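You operate a simulated robot arm through the tools that you are given. There is no shell and no other tool.

You are at the controls of a simulated robot arm. One attempt, no reset.

Task
Put the can marked "Oil" from the top of the carton bench on the top of the blue tank and the can labelled "Fuel" on the top of the stacker's body. Take the funnel from the top of the carton bench and leave it on the top of the wall bench. Put two of the injectors from the top of the carton bench on the silver large plate there. Fetch the tin from the top of the carton bench and set it on top of the cover there. Open the good drawer. The order is free. Set down upright: can.
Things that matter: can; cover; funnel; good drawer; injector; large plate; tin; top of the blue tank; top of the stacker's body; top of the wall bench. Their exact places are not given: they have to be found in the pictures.

Only the result counts: the job must be done as asked and must still hold three seconds after the hand-in. Knocking over, shifting, dropping, spilling or breaking anything else fails it. Lids that push on must go on centred and level and be pressed home; caps that screw on are set level and turned clockwise until they are tight.

Robot
A 6-joint arm with a four-finger gripper on a trunk, on a base that moves. Base frame: it is fixed to the floor where the robot stands at the start and does not move with it; the origin is under the middle of the robot, x ahead of it, y to its left, z up; the surface under the hand at the start is at about z = 88. Lengths are in cm, angles in degrees, forces in N, time in s.
It reaches about 104.1 cm from its shoulder. Its first joint turns from -166.0 to 166.0 degrees. Places, roughly: can [75, 25, 100]; cover (17x12x5 cm) [70, 110, 90]; funnel (13x10x8 cm) [80, 50, 90]; good drawer [510, 140, 70]; injector [50, 175, 100]; large plate [50, 75, 100]; tin [50, 150, 100]; top of the blue tank [50, 410, 70]; top of the stacker's body [0, -60, 80]; top of the wall bench [10, -240, 90]. Payload 3.67 kg.
The tool frame sits at the grasp point between the pads (the TCP): z along the fingers, y along the line on which they close. The tips reach 2.8 cm beyond it. The gripper opens to 11.2 cm; its body begins 7.3 cm behind the TCP.
Orientation is that of the tool frame in the base frame, as a unit quaternion [w, x, y, z]. With the fingers straight down and closing along the base's y, the tool's x points along the base's -x, its y along +y and its z along -z.

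Tools
- The arm moves only by the tool move_arm. Its argument "plan" is a list of rows, each a list of 7 numbers: the gripper command, from -1 (fully open) to 1 (shut), values between in proportion, then the shift along the tool's x, y, z in units of 400 mm (1.0 is 400 mm), then the turn, a rotation vector about the tool's x, y, z in units of 90 degrees (1.0 is 90 degrees). In form: [[gripper, dx, dy, dz, ax, ay, az], ...]. A call has 1 to 20 rows; each row is the pose to reach, as a shift and turn from the pose commanded when the call began, along the tool's axes at that moment. A call with a number of a shift or a turn outside -1 to 1 is refused whole. Each row takes 0.2 s and may step no farther than 5 cm and 8.6 degrees from the row before; otherwise, or with a gripper value out of range, the whole call is refused. Where a pose cannot be reached the arm comes as near as it can. A force on the tool above 40 N (or 10 N above the force at the start of the call, whichever is more), or a blocked arm, ends the call early, and 0.2 s more pass. Each finger travels about 10.25 cm/s and halts on what it meets, pressing with about 25 N; the grip force reading is that of the motor and also rises with nothing between the fingers. The clock runs only during rows and for 0.2 s after the last one: add rows that repeat a pose to give the fingers time. The reply holds the time, the measured pose of the TCP, the force on the tool along the base axes, the opening and the grip force, in the units named above and with some noise, with the torque about the TCP (base axes, N m) and any sound that the robot's microphone picked up, and new pictures: "pictures" is both (left out), scene, wrist or none.
- Cameras (640 x 400 px; columns grow to the right, rows downward): "scene" is now at [9.82, 17.34, 132.89]; the picture's right is [-0.48, -0.88, 0.00], its down [-0.49, 0.27, -0.83] and it looks along [0.73, -0.40, -0.56] (base axes); focal length 214 px, centre (320, 200). "wrist" rides on the gripper at [6, -1.8, -10.4] in the tool frame; the picture's right is [0.29, 0.96, 0.00], its down [-0.80, 0.24, -0.55] and it looks along [-0.53, 0.16, 0.83] (tool axes); focal length 234 px, centre (320, 200).
- steer(legs): drives the robot by 1 to 6 legs, each [ahead, left, turn to the left] in cm, cm and degrees, along the robot's own axes; the way and the turn of a leg run together, so that a leg with both is an arc; at most 150 cm and 180 degrees a leg. The arm and the cameras ride along, it lands a little off, and it stops where it bumps. It gives what a move gives, and a new picture of the scene camera.
- turn_head(pan, tilt): turns the head with the scene camera to pan (to the left, within 143 degrees either way) and tilt (down, from -29 to 69), counted from straight ahead of the robot. It gives what a move gives, and a new picture of the scene camera.
- pixel_to_xyz(camera, pixels): there is no depth. For up to 12 entries [column, row, z] of the newest picture of that camera ("zoom" is the newest enlarged one), the place [x, y] in the base frame at which the ray of that pixel passes the height z, good to about 0.2 cm. The clock stands still meanwhile.
- close_up(camera, box): a new picture of the part [left, top, right, bottom] of that camera's present view, enlarged. The clock stands still meanwhile.
- hand_in(): hands the job in; it is judged then, once.

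Unless the task says otherwise, let go and move clear before handing in.

The tools are called after "Request:" as name(argument=value, ...) on one line, values as JSON. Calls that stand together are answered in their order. move_arm: Moves the arm, as the interface text tells. Its arguments: {"type":"object","properties":{"plan":{"type":"array","items":{"type":"array","items":{"type":"number"}}},"pictures":{"type":"string","enum":["both","scene","wrist","none"]}},"required":["plan"]} The other tools are called the same way: steer (legs) drives the base; turn_head (pan, tilt) turns the head that bears the scene camera; pixel_to_xyz (camera, pixels) gives the place at which the rays of pixels pass given heights; close_up (camera, box) takes an enlarged picture of a part of a camera's view; hand_in () hands the job in.

At the start:

```text
time: 0.0
position: [61.49, 11.19, 119.56]
tool_rot: [0.0, -0.001, 1.0, -0.001]
ft_force: [0.5, 0.7, 0.0]
torque: [-0.01, 0.01, -0.02]
gripper_width: 11.17
grasp_force: 0.1
robot x, y, heading: [-0.01, -0.22, -0.2]
head pan, tilt (commanded): [-28.6, 33.9]
```

scene: 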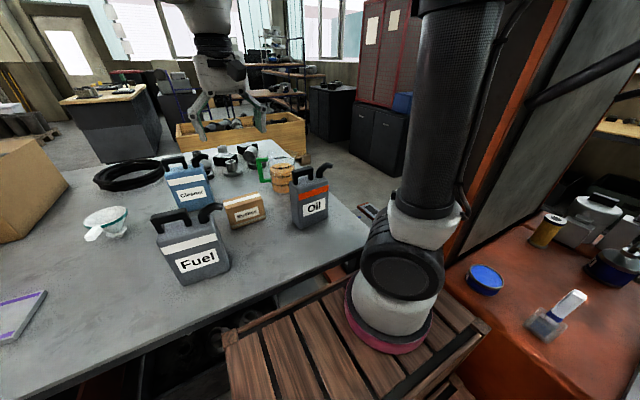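
wrist: 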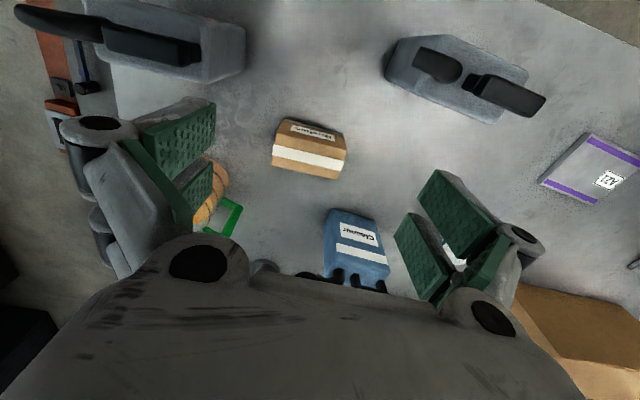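

The scene picture shows the "Fuel" can at about (195,250), the "Oil" can at (313,205), and the funnel at (105,222). I will look around with the head first to find the other items.

Request:
turn_head(pan=30, tilt=35)

```text
time: 1.3
position: [61.5, 11.18, 119.53]
tool_rot: [0.0, 0.0, 1.0, 0.0]
ft_force: [-0.1, 0.1, -0.4]
torque: [0.03, -0.02, 0.02]
gripper_width: 11.2
grasp_force: 0.1
robot x, y, heading: [0.32, -0.23, -0.1]
head pan, tilt (commanded): [30.0, 35.0]
```

scene: 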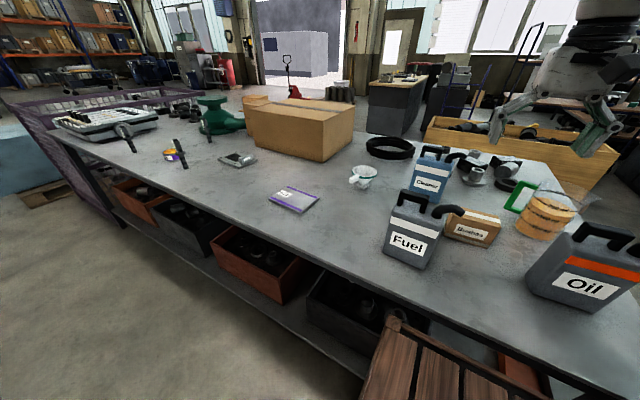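

The carton bench runs to the left, with a purple-edged plate at (293,199), something small at (172,153), a grey plate at (238,158) and a machine at (110,125). I'll zoom in on these.

Request:
close_up(camera="scene", box=[40, 80, 340, 230])

Request:
close_up(camera="scene", box=[320, 110, 640, 310])

```text
2.13 times, centred on (190, 155) of scene
```

zoom: 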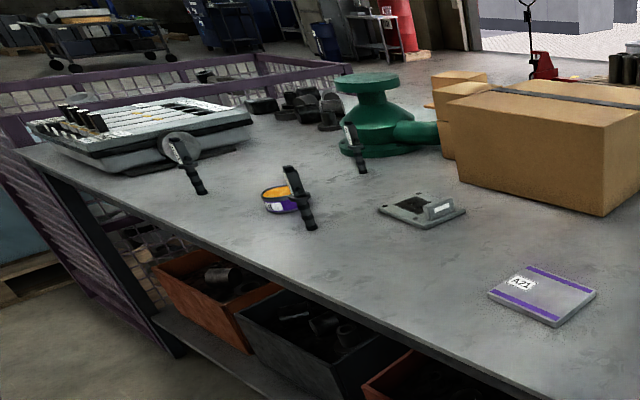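

```text
2.00 times, centred on (480, 210) of scene
```

zoom: 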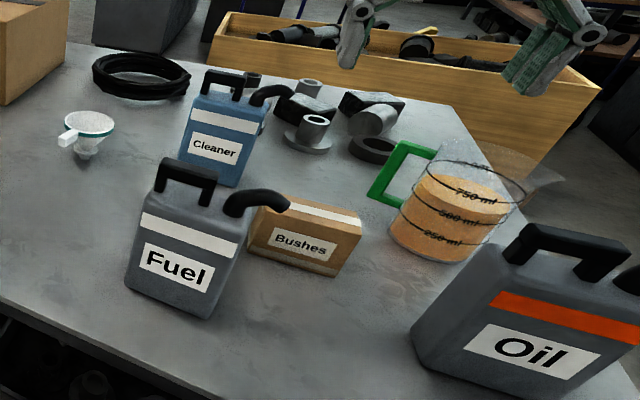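

The A21 silver plate with purple stripes is the large plate, the grey plate with the tab is the cover, the small purple tin is at zoom (285,200), and three injectors lie around it. I'll measure positions at the table height.

Request:
pixel_to_xyz(camera="scene", pixels=[[268, 198, 88], [295, 214, 88], [320, 197, 88], [289, 186, 88], [218, 155, 88], [242, 167, 88], [258, 161, 88], [235, 152, 88], [174, 160, 88], [186, 168, 88], [134, 152, 88], [210, 142, 88]])

Request:
pixel_to_xyz(camera="scene", pixels=[[384, 255, 88], [422, 270, 88], [430, 233, 88], [526, 296, 88], [607, 315, 88], [364, 188, 88], [358, 395, 88], [370, 362, 88], [0, 113, 88], [520, 235, 88], [400, 330, 88], [365, 178, 92]])

Request:
turn_head(pan=60, tilt=35)

```text
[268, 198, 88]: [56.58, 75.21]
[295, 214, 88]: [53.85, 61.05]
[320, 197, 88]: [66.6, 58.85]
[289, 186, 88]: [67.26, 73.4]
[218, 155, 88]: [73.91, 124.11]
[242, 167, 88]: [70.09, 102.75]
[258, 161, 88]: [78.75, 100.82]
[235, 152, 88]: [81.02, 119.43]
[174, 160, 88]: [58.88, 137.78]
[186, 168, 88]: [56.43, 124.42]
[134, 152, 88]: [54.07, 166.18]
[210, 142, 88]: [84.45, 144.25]
```

```text
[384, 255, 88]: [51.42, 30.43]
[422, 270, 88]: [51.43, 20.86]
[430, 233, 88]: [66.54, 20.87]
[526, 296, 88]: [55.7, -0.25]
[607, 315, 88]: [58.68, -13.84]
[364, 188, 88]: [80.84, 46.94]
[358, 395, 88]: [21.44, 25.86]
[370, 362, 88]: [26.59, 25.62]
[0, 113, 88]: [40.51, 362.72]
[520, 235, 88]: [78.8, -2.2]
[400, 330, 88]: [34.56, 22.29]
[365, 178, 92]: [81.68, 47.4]
```

```text
time: 2.2
position: [61.43, 11.06, 119.45]
tool_rot: [0.001, -0.001, 1.0, 0.001]
ft_force: [0.1, 0.8, 0.3]
torque: [-0.02, -0.03, -0.01]
gripper_width: 11.19
grasp_force: 0.0
robot x, y, heading: [0.01, -0.08, -0.1]
head pan, tilt (commanded): [60.0, 35.0]
```

scene: 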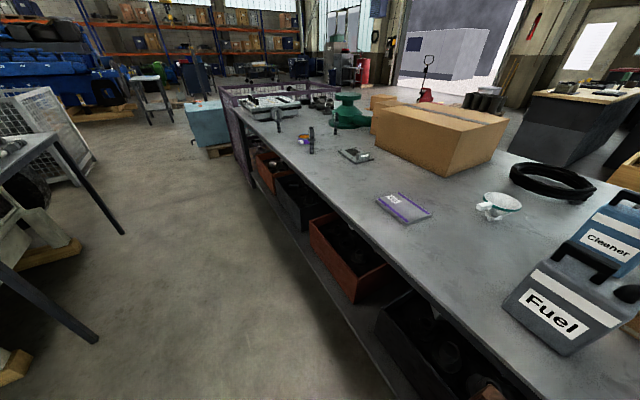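

The light-blue box on a pallet at (207,122) looks like the blue tank. I'll keep looking around.

Request:
close_up(camera="scene", box=[120, 60, 400, 200])

Request:
pixel_to_xyz(camera="scene", pixels=[[184, 102, 70], [220, 100, 70], [226, 108, 70], [195, 112, 70], [250, 185, 88], [235, 110, 88]])

Request:
turn_head(pan=110, tilt=25)

Request:
turn_head(pan=143, tilt=30)

Request:
turn_head(pan=-70, tilt=35)

Request:
turn_head(pan=-115, tilt=35)

Request:
turn_head(pan=0, tilt=5)

```text
2.29 times, centred on (260, 130) of scene
```

zoom: 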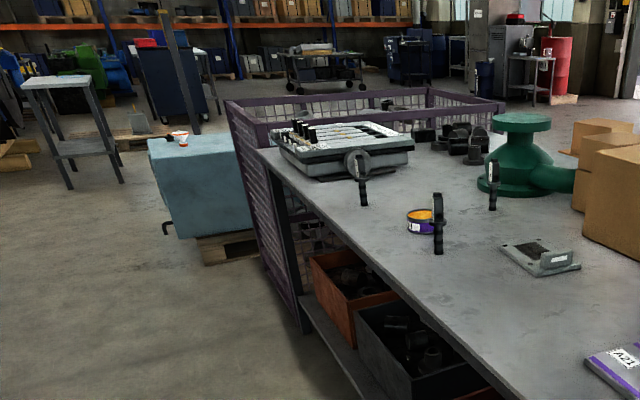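

```text
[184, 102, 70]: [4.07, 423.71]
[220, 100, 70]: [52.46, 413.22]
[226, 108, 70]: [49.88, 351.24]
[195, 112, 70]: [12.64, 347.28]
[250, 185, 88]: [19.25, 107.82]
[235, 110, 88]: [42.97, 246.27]
```

```text
time: 3.4
position: [61.27, 11.15, 119.49]
tool_rot: [0.0, 0.0, 1.0, 0.001]
ft_force: [-0.1, -0.1, 0.7]
torque: [-0.02, -0.02, -0.02]
gripper_width: 11.18
grasp_force: 0.0
robot x, y, heading: [0.08, -0.15, 0.0]
head pan, tilt (commanded): [110.0, 25.0]
```

scene: 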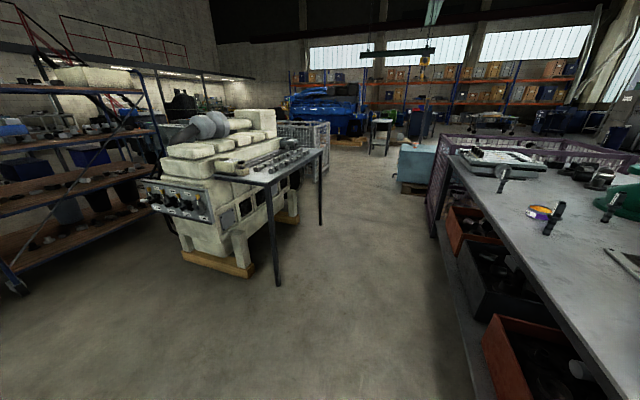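

```text
time: 4.4
position: [61.39, 11.17, 119.49]
tool_rot: [0.0, -0.001, 1.0, 0.0]
ft_force: [0.3, 0.3, 0.2]
torque: [0.01, -0.01, 0.0]
gripper_width: 11.2
grasp_force: 0.0
robot x, y, heading: [-0.11, 0.11, 0.1]
head pan, tilt (commanded): [143.0, 30.0]
```

scene: 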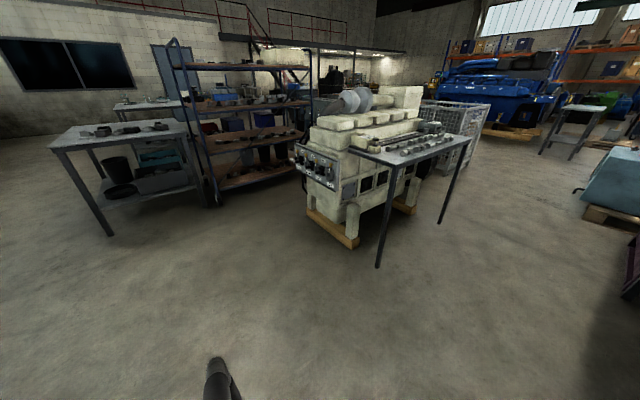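

```text
time: 7.5
position: [61.54, 11.18, 119.46]
tool_rot: [0.001, 0.0, 1.0, 0.0]
ft_force: [0.8, 0.0, 0.0]
torque: [0.01, 0.0, 0.01]
gripper_width: 11.2
grasp_force: 0.0
robot x, y, heading: [0.13, -0.31, -0.1]
head pan, tilt (commanded): [-70.0, 35.0]
```

scene: 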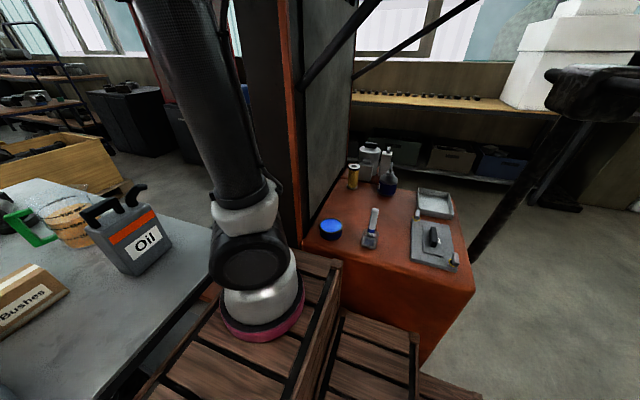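

```text
time: 8.6
position: [61.52, 11.27, 119.26]
tool_rot: [0.0, -0.001, 1.0, 0.001]
ft_force: [0.6, 0.1, -0.5]
torque: [-0.01, -0.01, -0.02]
gripper_width: 11.2
grasp_force: 0.0
robot x, y, heading: [0.2, 0.02, 0.1]
head pan, tilt (commanded): [-115.0, 35.0]
```

scene: 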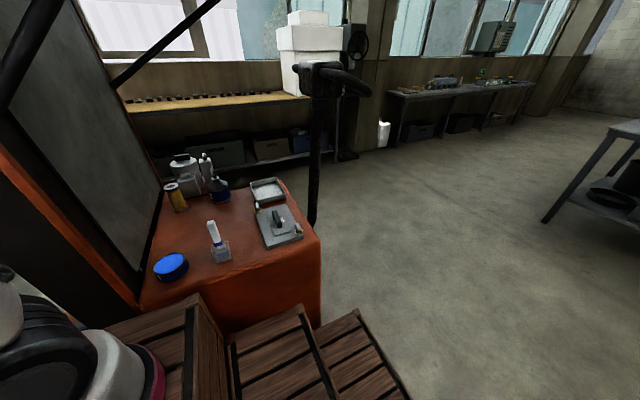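

```text
time: 10.5
position: [61.57, 11.1, 119.44]
tool_rot: [0.0, 0.0, 1.0, -0.001]
ft_force: [0.1, 0.3, -0.1]
torque: [-0.01, -0.01, 0.0]
gripper_width: 11.2
grasp_force: 0.2
robot x, y, heading: [0.21, -0.04, 0.1]
head pan, tilt (commanded): [0.0, 5.0]
```

scene: 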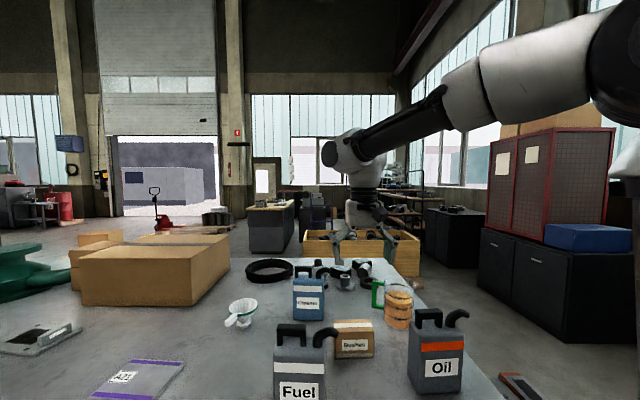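

The dark cabinet with a pale top at (270,225) is near [510,140], so the good drawer is probably there; the orange body to the right is the stacker. I'll zoom in on the cabinet.

Request:
close_up(camera="scene", box=[220, 180, 340, 255])

Request:
turn_head(pan=-95, tilt=50)

```text
5.33 times, centred on (280, 218) of scene
```

zoom: 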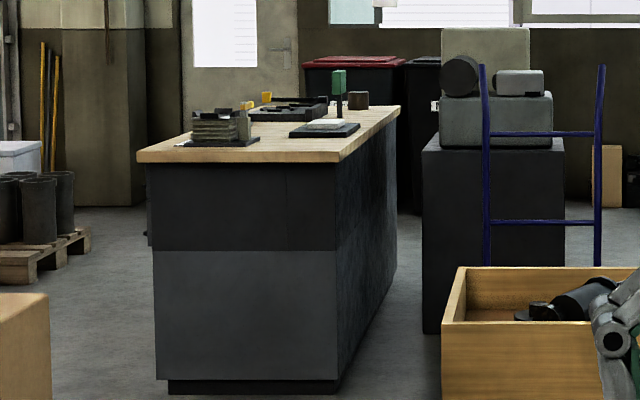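

```text
time: 12.2
position: [61.49, 11.18, 119.35]
tool_rot: [0.0, 0.0, 1.0, 0.0]
ft_force: [0.2, -0.5, 0.2]
torque: [0.0, 0.01, 0.01]
gripper_width: 11.19
grasp_force: 0.0
robot x, y, heading: [-0.06, 0.05, 0.1]
head pan, tilt (commanded): [-95.0, 50.0]
```

scene: 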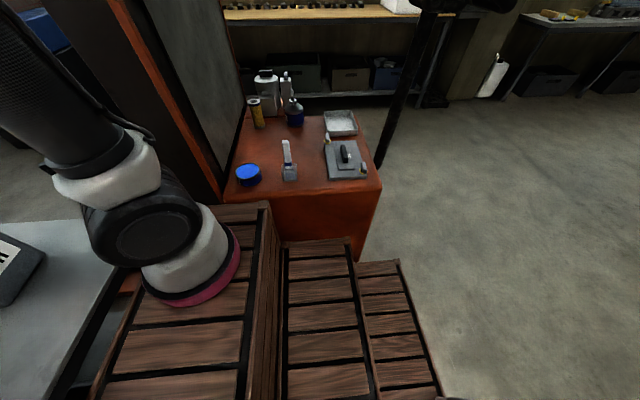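

The stacker's orange top holds a blue tin (248,174), a brush, bottles and plates; there seems to be free space in between. I'll measure points on it and look at it closely.

Request:
close_up(camera="scene", box=[190, 50, 420, 260])

Request:
pixel_to_xyz(camera="scene", pixels=[[248, 182, 80], [289, 178, 80], [330, 178, 80], [365, 178, 80], [326, 133, 80], [357, 131, 80], [295, 122, 80], [258, 126, 80], [224, 200, 80], [380, 185, 80], [245, 115, 80], [363, 115, 80]])

Request:
pixel_to_xyz(camera="scene", pixels=[[190, 300, 80], [240, 270, 80], [120, 400, 80], [265, 210, 80], [355, 245, 60], [397, 265, 45], [280, 8, 90], [300, 18, 90], [230, 8, 90], [380, 12, 90], [278, 400, 60], [240, 400, 80]])

```text
1.90 times, centred on (305, 155) of scene
```

zoom: 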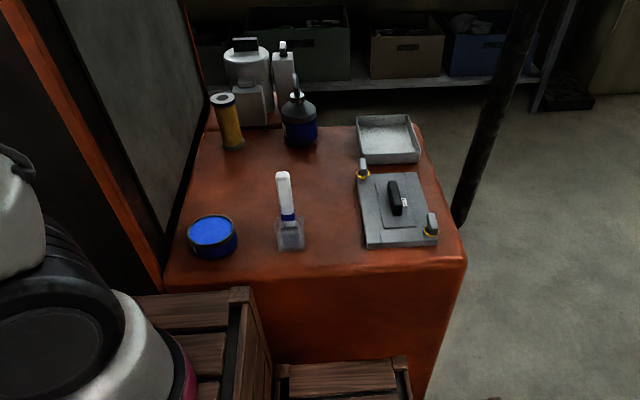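

```text
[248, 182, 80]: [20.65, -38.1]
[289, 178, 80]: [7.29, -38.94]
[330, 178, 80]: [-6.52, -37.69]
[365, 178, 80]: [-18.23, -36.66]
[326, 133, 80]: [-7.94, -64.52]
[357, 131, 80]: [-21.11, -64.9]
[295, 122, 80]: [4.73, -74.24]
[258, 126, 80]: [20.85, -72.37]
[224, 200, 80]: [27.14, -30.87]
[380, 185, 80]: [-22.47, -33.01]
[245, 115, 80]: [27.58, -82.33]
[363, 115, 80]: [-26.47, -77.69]
```

```text
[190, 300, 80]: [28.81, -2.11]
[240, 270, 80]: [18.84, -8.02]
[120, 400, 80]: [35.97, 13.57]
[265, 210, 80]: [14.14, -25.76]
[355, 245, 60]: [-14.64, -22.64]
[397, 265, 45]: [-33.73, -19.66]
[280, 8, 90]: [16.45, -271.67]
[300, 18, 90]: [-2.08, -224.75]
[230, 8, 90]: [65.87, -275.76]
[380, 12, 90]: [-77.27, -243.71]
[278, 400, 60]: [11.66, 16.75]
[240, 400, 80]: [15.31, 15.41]
```

The stacker's top has free space around [10,-55]. Now I'll look at the cans more closely from the wrist camera and point the head back at the bench.

Request:
close_up(camera="wrist", box=[360, 0, 640, 175])

Request:
turn_head(pan=10, tilt=50)

```text
2.29 times, centred on (500, 88) of wrist
```

zoom: 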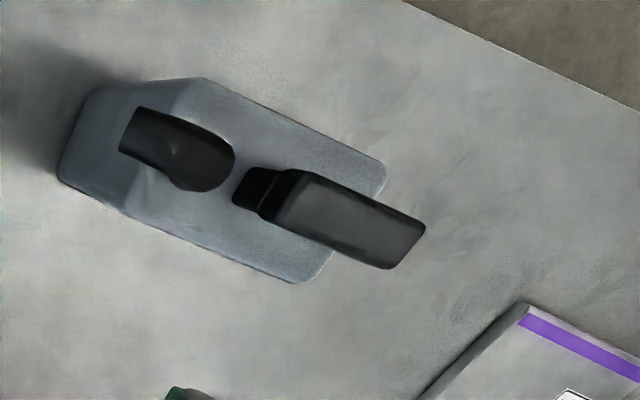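

```text
time: 14.1
position: [61.53, 11.13, 119.45]
tool_rot: [0.0, -0.001, 1.0, 0.0]
ft_force: [-0.2, -0.4, -0.6]
torque: [0.0, 0.0, 0.02]
gripper_width: 11.19
grasp_force: 0.1
robot x, y, heading: [-0.13, -0.01, 0.2]
head pan, tilt (commanded): [10.0, 50.0]
```

scene: 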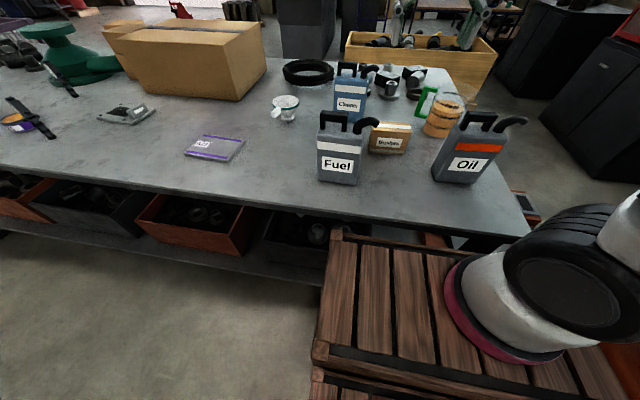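

Now the bench front and both cans are clear. I'll measure the cans' bases and the deck geometry.

Request:
pixel_to_xyz(camera="scene", pixels=[[319, 178, 88], [357, 185, 88], [363, 160, 88], [432, 177, 88], [471, 184, 88], [500, 160, 88], [330, 232, 75], [312, 360, 75], [500, 358, 75], [575, 355, 75], [340, 213, 88], [515, 237, 88]])

Request:
close_up(camera="scene", box=[260, 50, 540, 225])

```text
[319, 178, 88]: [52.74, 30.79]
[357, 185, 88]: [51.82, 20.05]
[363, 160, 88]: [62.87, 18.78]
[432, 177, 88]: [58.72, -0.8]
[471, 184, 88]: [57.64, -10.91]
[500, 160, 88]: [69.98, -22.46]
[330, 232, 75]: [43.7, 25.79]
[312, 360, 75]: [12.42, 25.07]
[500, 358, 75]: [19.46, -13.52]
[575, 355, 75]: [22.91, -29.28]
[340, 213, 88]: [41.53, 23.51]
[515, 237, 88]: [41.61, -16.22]
```

```text
2.29 times, centred on (400, 138) of scene
```

zoom: 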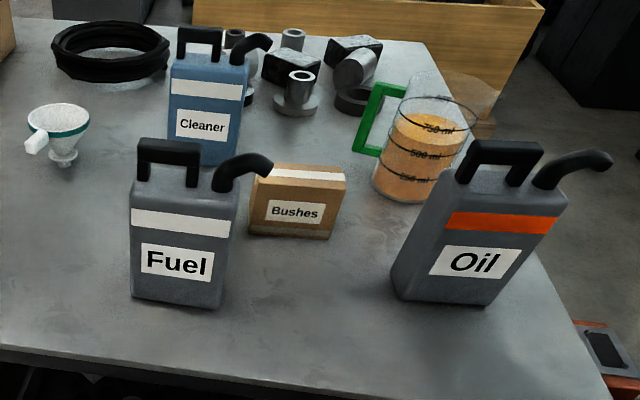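

I'll triangulate the Fuel can's height by querying rays at two heights from both cameras.

Request:
pixel_to_xyz(camera="wrist", pixels=[[449.5, 34.1, 105], [529.4, 72.1, 105], [491, 123.6, 105], [414.6, 93.9, 105], [385.3, 78.6, 88], [399.3, 39.3, 88], [545.6, 100.4, 109], [530.3, 117, 109], [491, 74.2, 109], [474.4, 93, 109], [449.5, 34.1, 100], [529.4, 72.1, 100]])

Request:
pixel_to_xyz(camera="scene", pixels=[[317.6, 139.5, 105], [317.6, 139.5, 100], [364, 133, 105], [364, 133, 100], [320, 112, 109], [320, 112, 105], [346, 112, 109], [346, 112, 105], [319, 178, 88], [357, 185, 88]])

```text
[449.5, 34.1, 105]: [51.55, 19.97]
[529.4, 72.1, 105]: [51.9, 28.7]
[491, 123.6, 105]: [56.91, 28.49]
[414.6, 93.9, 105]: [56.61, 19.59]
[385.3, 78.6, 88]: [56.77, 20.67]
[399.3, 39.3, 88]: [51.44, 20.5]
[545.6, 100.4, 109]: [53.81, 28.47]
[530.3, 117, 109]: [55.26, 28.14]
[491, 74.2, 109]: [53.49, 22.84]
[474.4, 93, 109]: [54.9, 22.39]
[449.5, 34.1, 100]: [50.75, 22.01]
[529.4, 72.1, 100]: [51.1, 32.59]
```

```text
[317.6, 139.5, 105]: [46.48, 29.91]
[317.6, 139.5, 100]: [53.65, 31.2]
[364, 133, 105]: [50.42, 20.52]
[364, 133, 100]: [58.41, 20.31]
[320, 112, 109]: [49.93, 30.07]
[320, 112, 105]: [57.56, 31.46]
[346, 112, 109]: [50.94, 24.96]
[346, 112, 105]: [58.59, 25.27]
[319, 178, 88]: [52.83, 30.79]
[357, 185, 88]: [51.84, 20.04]
```

Triangulation puts the Fuel can's body at about x 51.5–57, y 20–31, with its top at z ≈ 102 and the handle top at ≈ 107. I'll turn the gripper 90° so that it closes along x and hover above the can.

Request:
move_arm(plan=[[-1, 0.015, 0.03, 0, 0, 0, 0.09], [-1, 0.03, 0.06, 0, 0, 0, 0.18], [-1, 0.045, 0.09, 0, 0, 0, 0.27], [-1, 0.06, 0.12, 0, 0, 0, 0.36], [-1, 0.075, 0.15, 0, 0, 0, 0.45], [-1, 0.09, 0.18, 0, 0, 0, 0.54], [-1, 0.105, 0.21, 0, 0, 0, 0.63], [-1, 0.12, 0.24, 0, 0, 0, 0.72], [-1, 0.135, 0.27, 0, 0, 0, 0.81], [-1, 0.15, 0.3, 0, 0, 0, 0.9], [-1, 0.165, 0.33, 0, 0, 0, 0.96], [-1, 0.18, 0.3575, 0, 0, 0, 1.0], [-1, 0.18, 0.3575, 0, 0, 0, 1.0]])

```text
time: 16.9
position: [54.09, 25.49, 119.46]
tool_rot: [0.0, 0.708, 0.707, 0.001]
ft_force: [0.4, 0.4, -0.8]
torque: [0.02, -0.02, -0.03]
gripper_width: 11.2
grasp_force: 0.1
robot x, y, heading: [0.05, -0.34, 0.0]
head pan, tilt (commanded): [10.0, 50.0]
```

scene: 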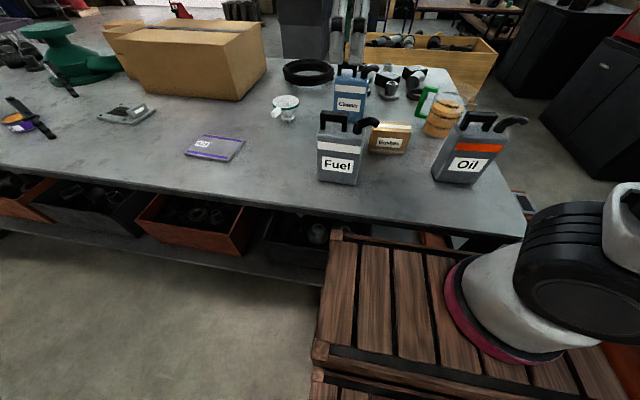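
wrist: 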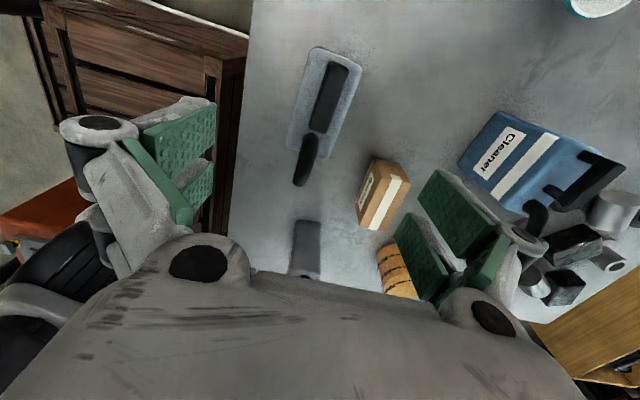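

The gripper is above the Fuel can, which shows at (322,105) in the wrist view. I'll zoom in to measure its axis accurately.

Request:
close_up(camera="wrist", box=[240, 30, 440, 210])

```text
2.22 times, centred on (340, 120) of wrist
```

zoom: 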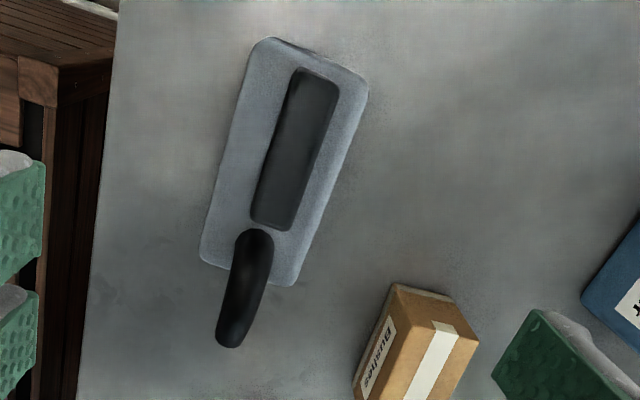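

Request:
pixel_to_xyz(camera="zoom", pixels=[[258, 42, 102], [366, 85, 102], [295, 284, 102], [202, 258, 102], [295, 70, 107], [338, 86, 107], [292, 229, 107], [252, 219, 107], [230, 347, 105], [255, 230, 106]])

```text
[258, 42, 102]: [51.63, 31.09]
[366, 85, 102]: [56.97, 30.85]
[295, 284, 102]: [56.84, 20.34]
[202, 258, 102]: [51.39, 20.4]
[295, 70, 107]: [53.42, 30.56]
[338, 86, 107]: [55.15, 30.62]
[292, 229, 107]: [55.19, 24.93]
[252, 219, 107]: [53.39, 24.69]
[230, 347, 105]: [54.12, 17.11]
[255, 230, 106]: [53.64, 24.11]
```

The can is axis-aligned: body x 51.5–56.9, y 20.4–31.0. I'll go straight down to z = 101 and close on the body.

Request:
move_arm(plan=[[-1, 0.005, 0.003, 0.08, 0, 0, 0], [-1, 0.005, 0.003, 0.16, 0, 0, 0], [-1, 0.005, 0.003, 0.24, 0, 0, 0], [-1, 0.005, 0.003, 0.32, 0, 0, 0], [-1, 0.005, 0.003, 0.38, 0, 0, 0], [-1, 0.005, 0.003, 0.43, 0, 0, 0], [-1, 0.005, 0.003, 0.46, 0, 0, 0], [-1, 0.005, 0.003, 0.46, 0, 0, 0]])

```text
time: 18.7
position: [54.44, 25.6, 101.09]
tool_rot: [0.0, 0.707, 0.707, -0.001]
ft_force: [0.2, 0.4, -0.3]
torque: [0.03, -0.03, 0.01]
gripper_width: 11.22
grasp_force: 0.1
robot x, y, heading: [-0.3, -0.2, -0.1]
head pan, tilt (commanded): [10.0, 50.0]
```

scene: 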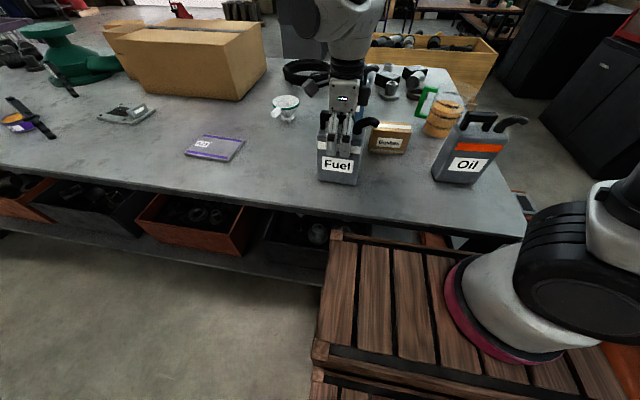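
wrist: 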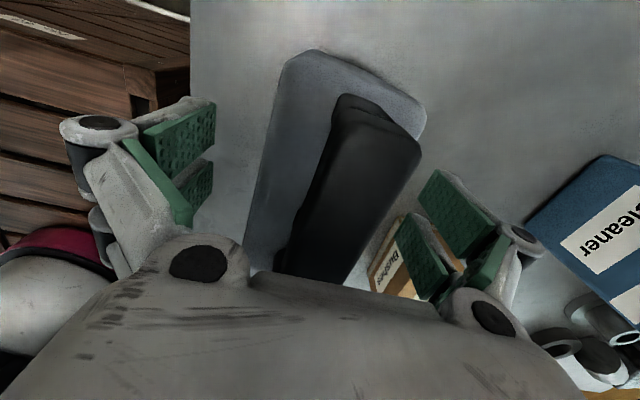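

The fingers straddle the body without contact. Closing now.

Request:
move_arm(plan=[[1, 0, 0, 0, 0, 0, 0], [1, 0, 0, 0, 0, 0, 0], [1, 0, 0, 0, 0, 0, 0], [1, 0, 0, 0, 0, 0, 0], [1, 0, 0, 0, 0, 0, 0]], pictures="wrist")

```text
time: 19.9
position: [54.51, 25.59, 101.23]
tool_rot: [0.0, 0.707, 0.707, -0.001]
ft_force: [-2.5, 0.3, 3.8]
torque: [0.06, -0.01, 0.24]
gripper_width: 5.8
grasp_force: 25.3
robot x, y, heading: [-0.07, -0.12, -0.1]
head pan, tilt (commanded): [10.0, 50.0]
```

wrist: 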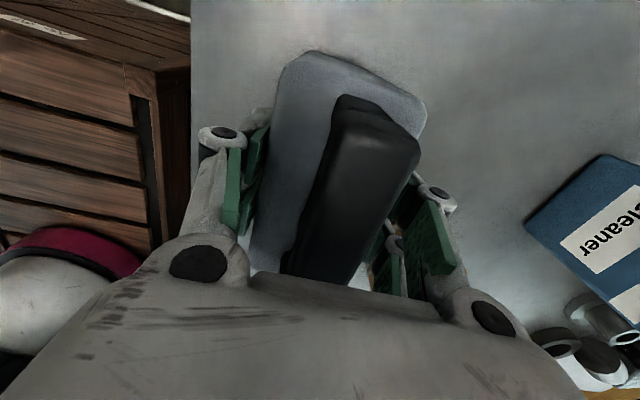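

Gripped at a width of 5.8 cm with 25 N. I'll lift slowly and watch the load.

Request:
move_arm(plan=[[1, 0, 0, -0.02, 0, 0, 0], [1, 0, 0, -0.05, 0, 0, 0], [1, 0, 0, -0.1, 0, 0, 0], [1, 0, 0, -0.16, 0, 0, 0], [1, 0, 0, -0.24, 0, 0, 0], [1, 0, 0, -0.32, 0, 0, 0], [1, 0, 0, -0.4, 0, 0, 0], [1, 0, 0, -0.4, 0, 0, 0]])

```text
time: 21.7
position: [54.45, 25.62, 117.19]
tool_rot: [0.0, 0.707, 0.707, 0.0]
ft_force: [-0.6, 0.9, -9.9]
torque: [0.04, -0.01, 0.02]
gripper_width: 5.8
grasp_force: 24.9
robot x, y, heading: [-0.18, 0.03, 0.1]
head pan, tilt (commanded): [10.0, 50.0]
```

scene: 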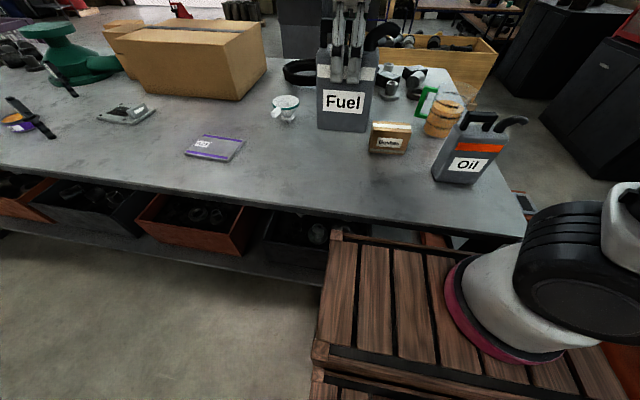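
wrist: 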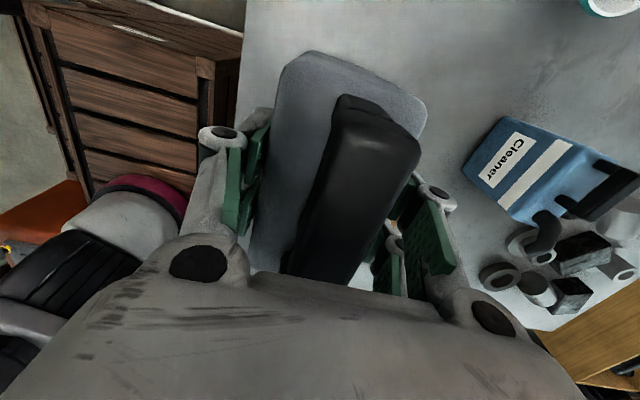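

The can is up (load ≈ 10 N, no slip). Before backing away I'll check behind the robot.

Request:
turn_head(pan=143, tilt=60)

Request:
turn_head(pan=-143, tilt=45)

```text
time: 23.8
position: [54.39, 25.72, 117.04]
tool_rot: [-0.001, 0.707, 0.707, 0.001]
ft_force: [0.2, 0.4, -9.7]
torque: [0.02, 0.01, 0.01]
gripper_width: 5.79
grasp_force: 24.7
robot x, y, heading: [0.17, 0.2, -0.2]
head pan, tilt (commanded): [143.0, 60.0]
```

scene: 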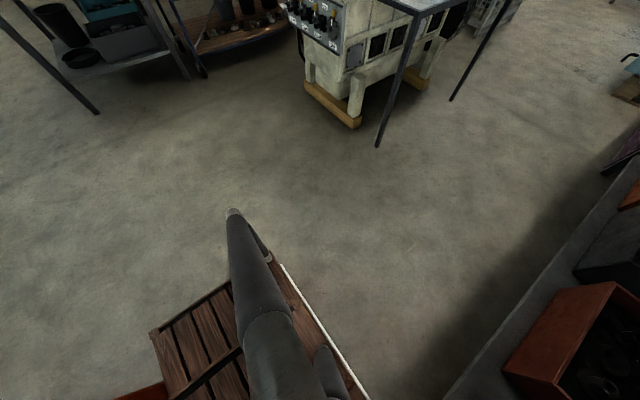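

```text
time: 27.7
position: [54.44, 25.69, 117.07]
tool_rot: [0.0, 0.707, 0.707, 0.0]
ft_force: [-0.7, -0.7, -9.9]
torque: [-0.01, 0.01, 0.03]
gripper_width: 5.81
grasp_force: 25.3
robot x, y, heading: [-0.45, 0.11, 0.3]
head pan, tilt (commanded): [-143.0, 45.0]
```

scene: 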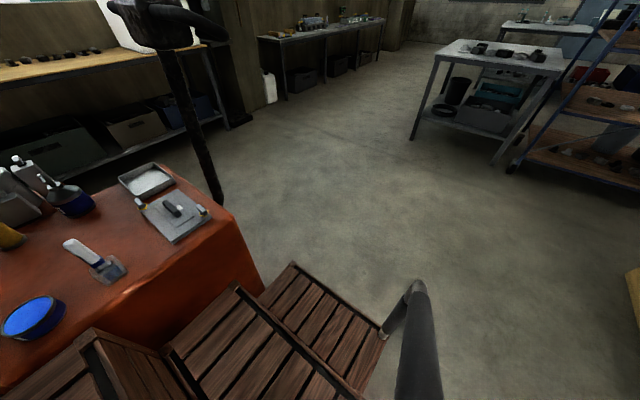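

Behind the robot the floor is clear; the stacker's tiller pole stands to the right rear. I'll back straight off the bench, then slide left, keeping the can high.

Request:
steer(legs=[[-60, 0, 0], [0, 30, 0]])

```text
time: 32.7
position: [-4.0, 55.09, 117.03]
tool_rot: [0.0, 0.709, 0.705, 0.0]
ft_force: [0.4, -0.6, -8.8]
torque: [0.02, -0.03, -0.02]
gripper_width: 5.81
grasp_force: 24.8
robot x, y, heading: [-58.53, 29.78, -0.4]
head pan, tilt (commanded): [-143.0, 45.0]
```

scene: 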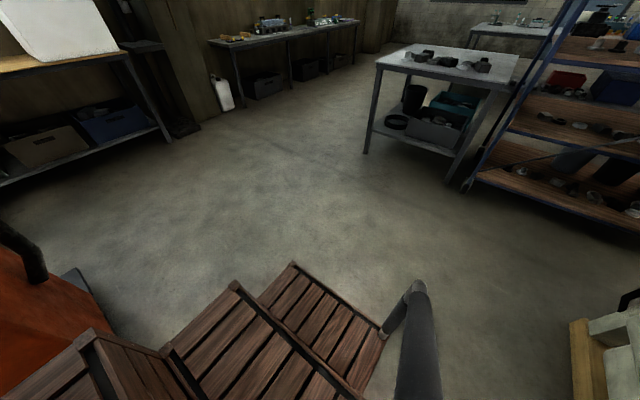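

The wooden steps ride along, so they are the robot's body. Now I'll turn right by 90° and look ahead.

Request:
steer(legs=[[0, 0, -90]])

Request:
turn_head(pan=15, tilt=35)

```text
time: 36.9
position: [-31.26, -24.01, 117.12]
tool_rot: [-0.001, 1.0, 0.014, 0.0]
ft_force: [0.0, 0.5, -8.6]
torque: [0.01, -0.03, 0.0]
gripper_width: 5.81
grasp_force: 25.0
robot x, y, heading: [-58.18, 29.49, -88.1]
head pan, tilt (commanded): [-143.0, 45.0]
```

scene: 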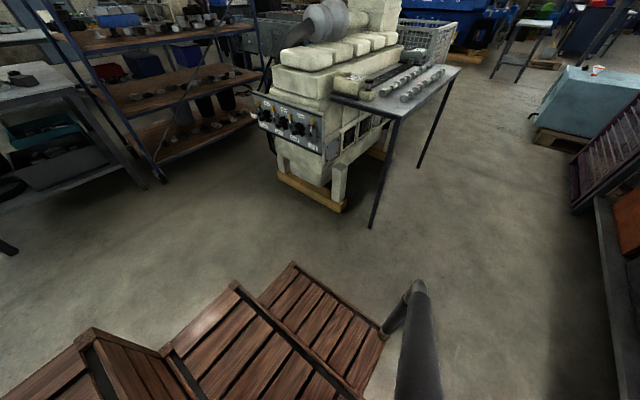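

```text
time: 39.3
position: [-31.3, -24.02, 117.11]
tool_rot: [0.0, 1.0, 0.015, -0.001]
ft_force: [-0.3, -0.7, -9.4]
torque: [0.02, -0.02, -0.02]
gripper_width: 5.8
grasp_force: 25.1
robot x, y, heading: [-58.26, 29.55, -88.2]
head pan, tilt (commanded): [15.0, 35.0]
```

scene: 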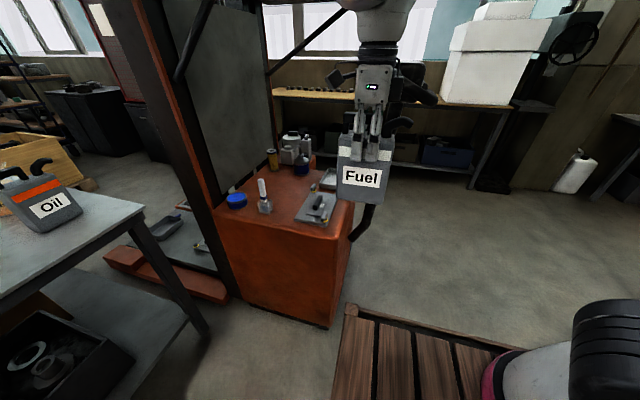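

I'm facing the stacker with the can held over the free floor in front. I'll slide left about 45 cm and then inspect the stacker's top.

Request:
steer(legs=[[0, 45, -1.8]])

Request:
turn_head(pan=15, tilt=45)

```text
time: 42.0
position: [10.41, -24.51, 117.1]
tool_rot: [0.0, 1.0, -0.003, -0.001]
ft_force: [0.4, -0.5, -9.7]
torque: [0.01, 0.0, 0.01]
gripper_width: 5.77
grasp_force: 24.8
robot x, y, heading: [-14.92, 30.21, -90.1]
head pan, tilt (commanded): [15.0, 35.0]
```

scene: 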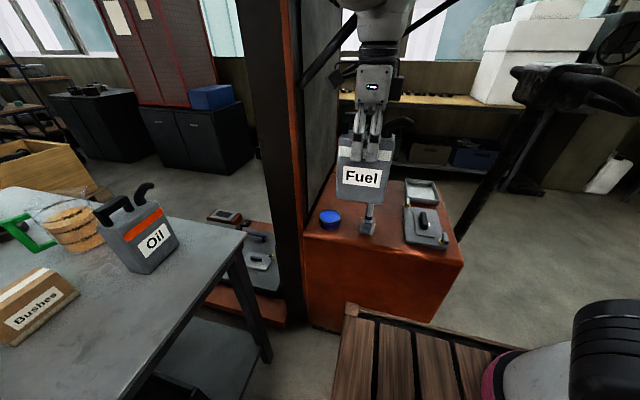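

```text
time: 42.7
position: [10.38, -24.59, 117.04]
tool_rot: [0.0, 1.0, -0.003, 0.001]
ft_force: [-0.2, 1.4, -9.1]
torque: [-0.05, -0.01, 0.0]
gripper_width: 5.77
grasp_force: 24.9
robot x, y, heading: [-14.59, 29.81, -90.6]
head pan, tilt (commanded): [15.0, 45.0]
```

scene: 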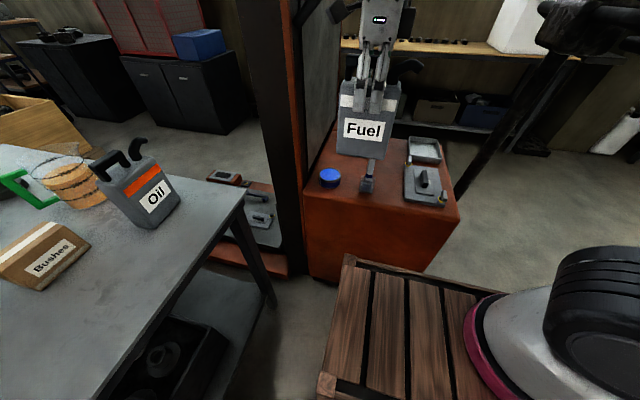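

The can blocks the middle of the stacker's top; I'll check the top's height by comparing the corner pixels with the earlier view.

Request:
pixel_to_xyz(camera="scene", pixels=[[459, 216, 80], [459, 216, 76], [459, 216, 84], [329, 187, 80], [329, 187, 76], [405, 203, 80], [441, 206, 80], [448, 137, 80], [304, 197, 80], [304, 197, 76], [367, 192, 80], [409, 160, 80]])

Request:
close_up(camera="scene", box=[280, 90, 500, 240])

```text
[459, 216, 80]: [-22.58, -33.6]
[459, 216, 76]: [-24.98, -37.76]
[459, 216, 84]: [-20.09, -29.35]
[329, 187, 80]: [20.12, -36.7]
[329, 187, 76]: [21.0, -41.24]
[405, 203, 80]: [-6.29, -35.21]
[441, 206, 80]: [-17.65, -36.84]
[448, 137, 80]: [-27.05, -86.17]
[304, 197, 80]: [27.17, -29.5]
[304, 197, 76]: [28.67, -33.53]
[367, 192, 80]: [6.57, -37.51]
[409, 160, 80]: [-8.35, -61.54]
```

```text
2.67 times, centred on (390, 165) of scene
```

zoom: 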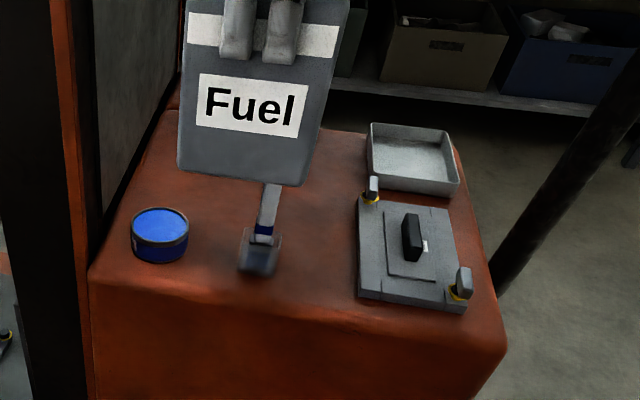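

The height of 80 agrees. I'll carry the can over to [11,-56], at the same height, and look again.

Request:
move_arm(plan=[[1, 0.002, 0.1, 0, 0, 0, 0], [1, 0.004, 0.2, 0, 0, 0, 0], [1, 0.006, 0.3, 0, 0, 0, 0], [1, 0.008, 0.4, 0, 0, 0, 0], [1, 0.01, 0.5, 0, 0, 0, 0], [1, 0.012, 0.6, 0, 0, 0, 0], [1, 0.014, 0.7, 0, 0, 0, 0], [1, 0.015, 0.785, 0, 0, 0, 0], [1, 0.015, 0.785, 0, 0, 0, 0]])

```text
time: 44.7
position: [10.59, -55.96, 116.9]
tool_rot: [-0.001, 1.0, -0.003, -0.001]
ft_force: [-0.5, -0.1, -8.5]
torque: [0.0, 0.01, -0.01]
gripper_width: 5.77
grasp_force: 25.0
robot x, y, heading: [-14.7, 29.94, -90.5]
head pan, tilt (commanded): [15.0, 45.0]
```

scene: 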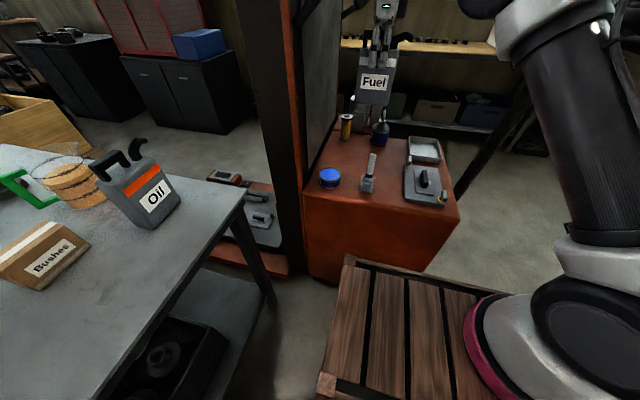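
wrist: 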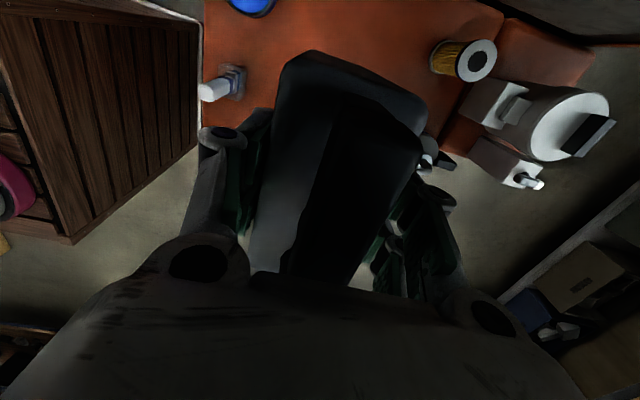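

The can hovers over the free spot. I'll zoom in with the scene camera and measure neighbours with the wrist camera.

Request:
close_up(camera="scene", box=[290, 40, 480, 230])

Request:
pixel_to_xyz(camera="wrist", pixels=[[237, 88, 80], [243, 68, 80], [205, 92, 92], [440, 55, 80], [478, 58, 95], [422, 150, 80], [470, 110, 80], [575, 125, 100]])

```text
2.11 times, centred on (385, 135) of scene
```

zoom: 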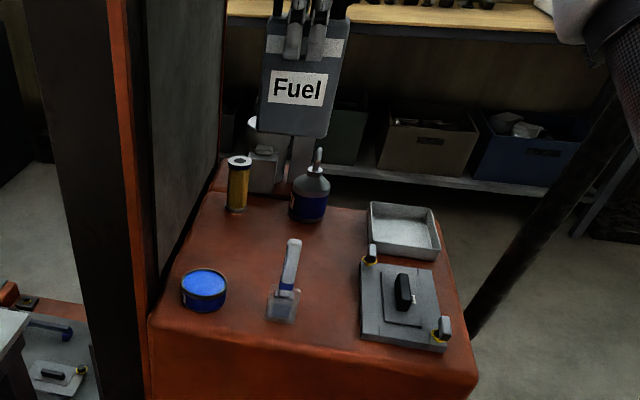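

```text
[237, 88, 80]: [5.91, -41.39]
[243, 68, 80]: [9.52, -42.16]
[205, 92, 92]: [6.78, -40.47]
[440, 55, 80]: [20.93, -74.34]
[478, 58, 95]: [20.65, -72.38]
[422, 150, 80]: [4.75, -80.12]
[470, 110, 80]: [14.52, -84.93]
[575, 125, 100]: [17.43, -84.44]
```

Request:
pixel_to_xyz(camera="zoom", pixels=[[283, 322, 80], [270, 316, 80], [299, 318, 80], [308, 221, 80], [291, 214, 80], [326, 214, 80], [237, 211, 80], [368, 262, 80], [362, 335, 80], [205, 312, 80], [370, 248, 80]])

```text
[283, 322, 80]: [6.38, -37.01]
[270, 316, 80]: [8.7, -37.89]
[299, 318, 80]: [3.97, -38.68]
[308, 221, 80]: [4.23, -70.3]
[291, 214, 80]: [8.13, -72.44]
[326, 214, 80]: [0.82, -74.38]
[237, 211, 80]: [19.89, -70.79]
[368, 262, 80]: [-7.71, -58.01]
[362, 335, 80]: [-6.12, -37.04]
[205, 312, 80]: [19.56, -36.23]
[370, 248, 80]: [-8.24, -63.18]
```

Free span is y −43 to −70, and the can sits at −56: well centred. Lowering to just above the surface.

Request:
move_arm(plan=[[1, 0, 0, 0.1, 0, 0, 0], [1, 0, 0, 0.2, 0, 0, 0], [1, 0, 0, 0.3, 0, 0, 0], [1, 0, 0, 0.4, 0, 0, 0], [1, 0, 0, 0.47, 0, 0, 0], [1, 0, 0, 0.52, 0, 0, 0], [1, 0, 0, 0.545, 0, 0, 0], [1, 0, 0, 0.545, 0, 0, 0]])

```text
time: 46.5
position: [10.7, -56.15, 95.24]
tool_rot: [0.0, 1.0, -0.004, 0.0]
ft_force: [-0.9, -0.5, -9.3]
torque: [-0.02, -0.02, 0.04]
gripper_width: 5.75
grasp_force: 25.2
robot x, y, heading: [-14.64, 29.89, -90.5]
head pan, tilt (commanded): [15.0, 45.0]
```

scene: 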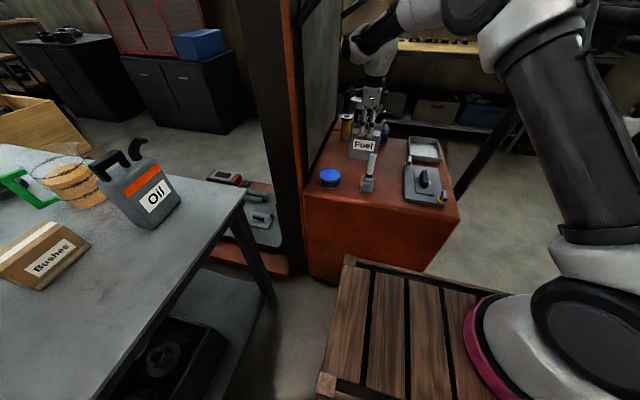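
wrist: 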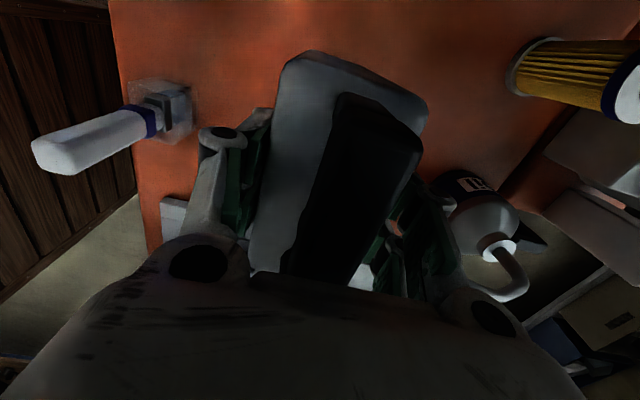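

The oiler bottle's nozzle shows at (505,270), near the gripper's knuckle in the picture. I'll check its place before the last 2 cm.

Request:
pixel_to_xyz(camera="wrist", pixels=[[500, 295, 94], [500, 295, 98], [500, 295, 90], [495, 245, 90], [495, 318, 102], [440, 270, 95]])

Request:
close_up(camera="scene", box=[310, 60, 470, 200])

```text
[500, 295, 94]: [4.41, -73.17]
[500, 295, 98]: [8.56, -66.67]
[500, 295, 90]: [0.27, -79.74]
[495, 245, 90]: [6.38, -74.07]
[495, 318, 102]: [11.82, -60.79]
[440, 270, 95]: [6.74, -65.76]
```

```text
2.86 times, centred on (390, 130) of scene
```

zoom: 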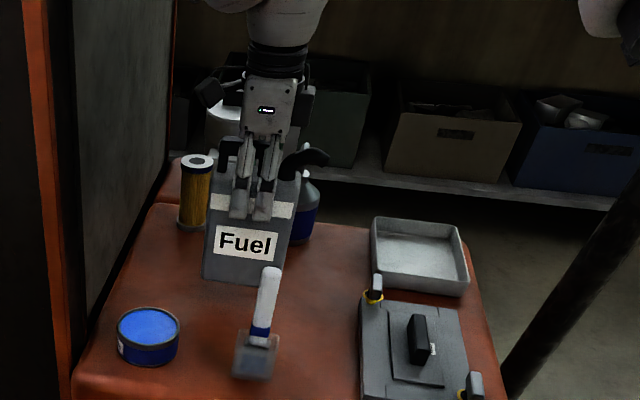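

The nozzle stays around y = −73, well clear. Lowering in small steps while reading the force.

Request:
move_arm(plan=[[1, 0, 0, 0.01, 0, 0, 0], [1, 0, 0, 0.02, 0, 0, 0], [1, 0, 0, 0.03, 0, 0, 0], [1, 0, 0, 0.03, 0, 0, 0]], pictures="none")

```text
time: 47.5
position: [10.77, -55.98, 94.07]
tool_rot: [-0.001, 1.0, -0.003, 0.0]
ft_force: [-0.6, 0.5, -9.1]
torque: [-0.02, -0.02, -0.03]
gripper_width: 5.79
grasp_force: 25.1
robot x, y, heading: [-14.69, 30.61, -90.6]
head pan, tilt (commanded): [15.0, 45.0]
```

Request:
move_arm(plan=[[1, 0, 0, 0.004, 0, 0, 0], [1, 0, 0, 0.008, 0, 0, 0], [1, 0, 0, 0.012, 0, 0, 0], [1, 0, 0, 0.012, 0, 0, 0]], pictures="none")

```text
time: 48.5
position: [10.72, -55.91, 93.5]
tool_rot: [-0.001, 1.0, -0.004, 0.0]
ft_force: [-0.7, 0.0, -8.8]
torque: [-0.01, -0.01, 0.01]
gripper_width: 5.78
grasp_force: 24.3
robot x, y, heading: [-14.46, 30.14, -90.8]
head pan, tilt (commanded): [15.0, 45.0]
```

No contact yet at z = 93.5. Continuing in 1.5 mm steps.

Request:
move_arm(plan=[[1, 0, 0, 0.003, 0, 0, 0], [1, 0, 0, 0.006, 0, 0, 0], [1, 0, 0, 0.009, 0, 0, 0], [1, 0, 0, 0.009, 0, 0, 0]], pictures="none")

```text
time: 49.5
position: [10.76, -55.99, 93.14]
tool_rot: [0.0, 1.0, -0.004, 0.0]
ft_force: [-0.9, 0.0, -10.2]
torque: [0.01, -0.02, -0.02]
gripper_width: 5.8
grasp_force: 24.8
robot x, y, heading: [-14.94, 29.91, -90.6]
head pan, tilt (commanded): [15.0, 45.0]
```

Request:
move_arm(plan=[[1, 0, 0, 0.004, 0, 0, 0], [1, 0, 0, 0.008, 0, 0, 0], [1, 0, 0, 0.012, 0, 0, 0], [1, 0, 0, 0.012, 0, 0, 0]], pictures="none")

```text
time: 50.5
position: [10.74, -55.92, 92.62]
tool_rot: [0.0, 1.0, -0.003, 0.0]
ft_force: [-0.5, 0.4, -9.2]
torque: [0.0, -0.01, -0.03]
gripper_width: 5.75
grasp_force: 24.7
robot x, y, heading: [-14.95, 30.03, -90.6]
head pan, tilt (commanded): [15.0, 45.0]
```

Request:
move_arm(plan=[[1, 0, 0, 0.004, 0, 0, 0], [1, 0, 0, 0.008, 0, 0, 0], [1, 0, 0, 0.012, 0, 0, 0], [1, 0, 0, 0.012, 0, 0, 0]], pictures="scene")

Request:
close_up(camera="scene", box=[310, 90, 430, 200])

```text
time: 51.5
position: [10.69, -55.93, 92.2]
tool_rot: [0.0, 1.0, -0.004, 0.0]
ft_force: [0.1, -0.5, -9.1]
torque: [-0.02, -0.02, 0.02]
gripper_width: 5.79
grasp_force: 24.3
robot x, y, heading: [-14.75, 30.55, -90.5]
head pan, tilt (commanded): [15.0, 45.0]
```

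scene: 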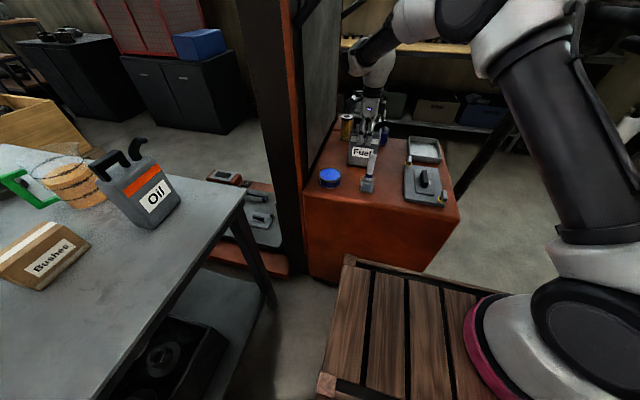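

```text
3.64 times, centred on (370, 145) of scene
```

zoom: 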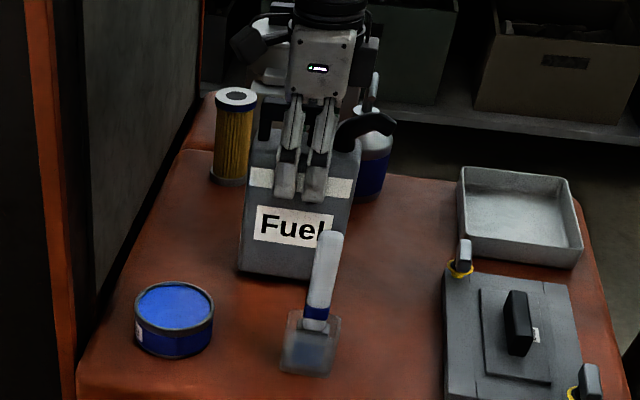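

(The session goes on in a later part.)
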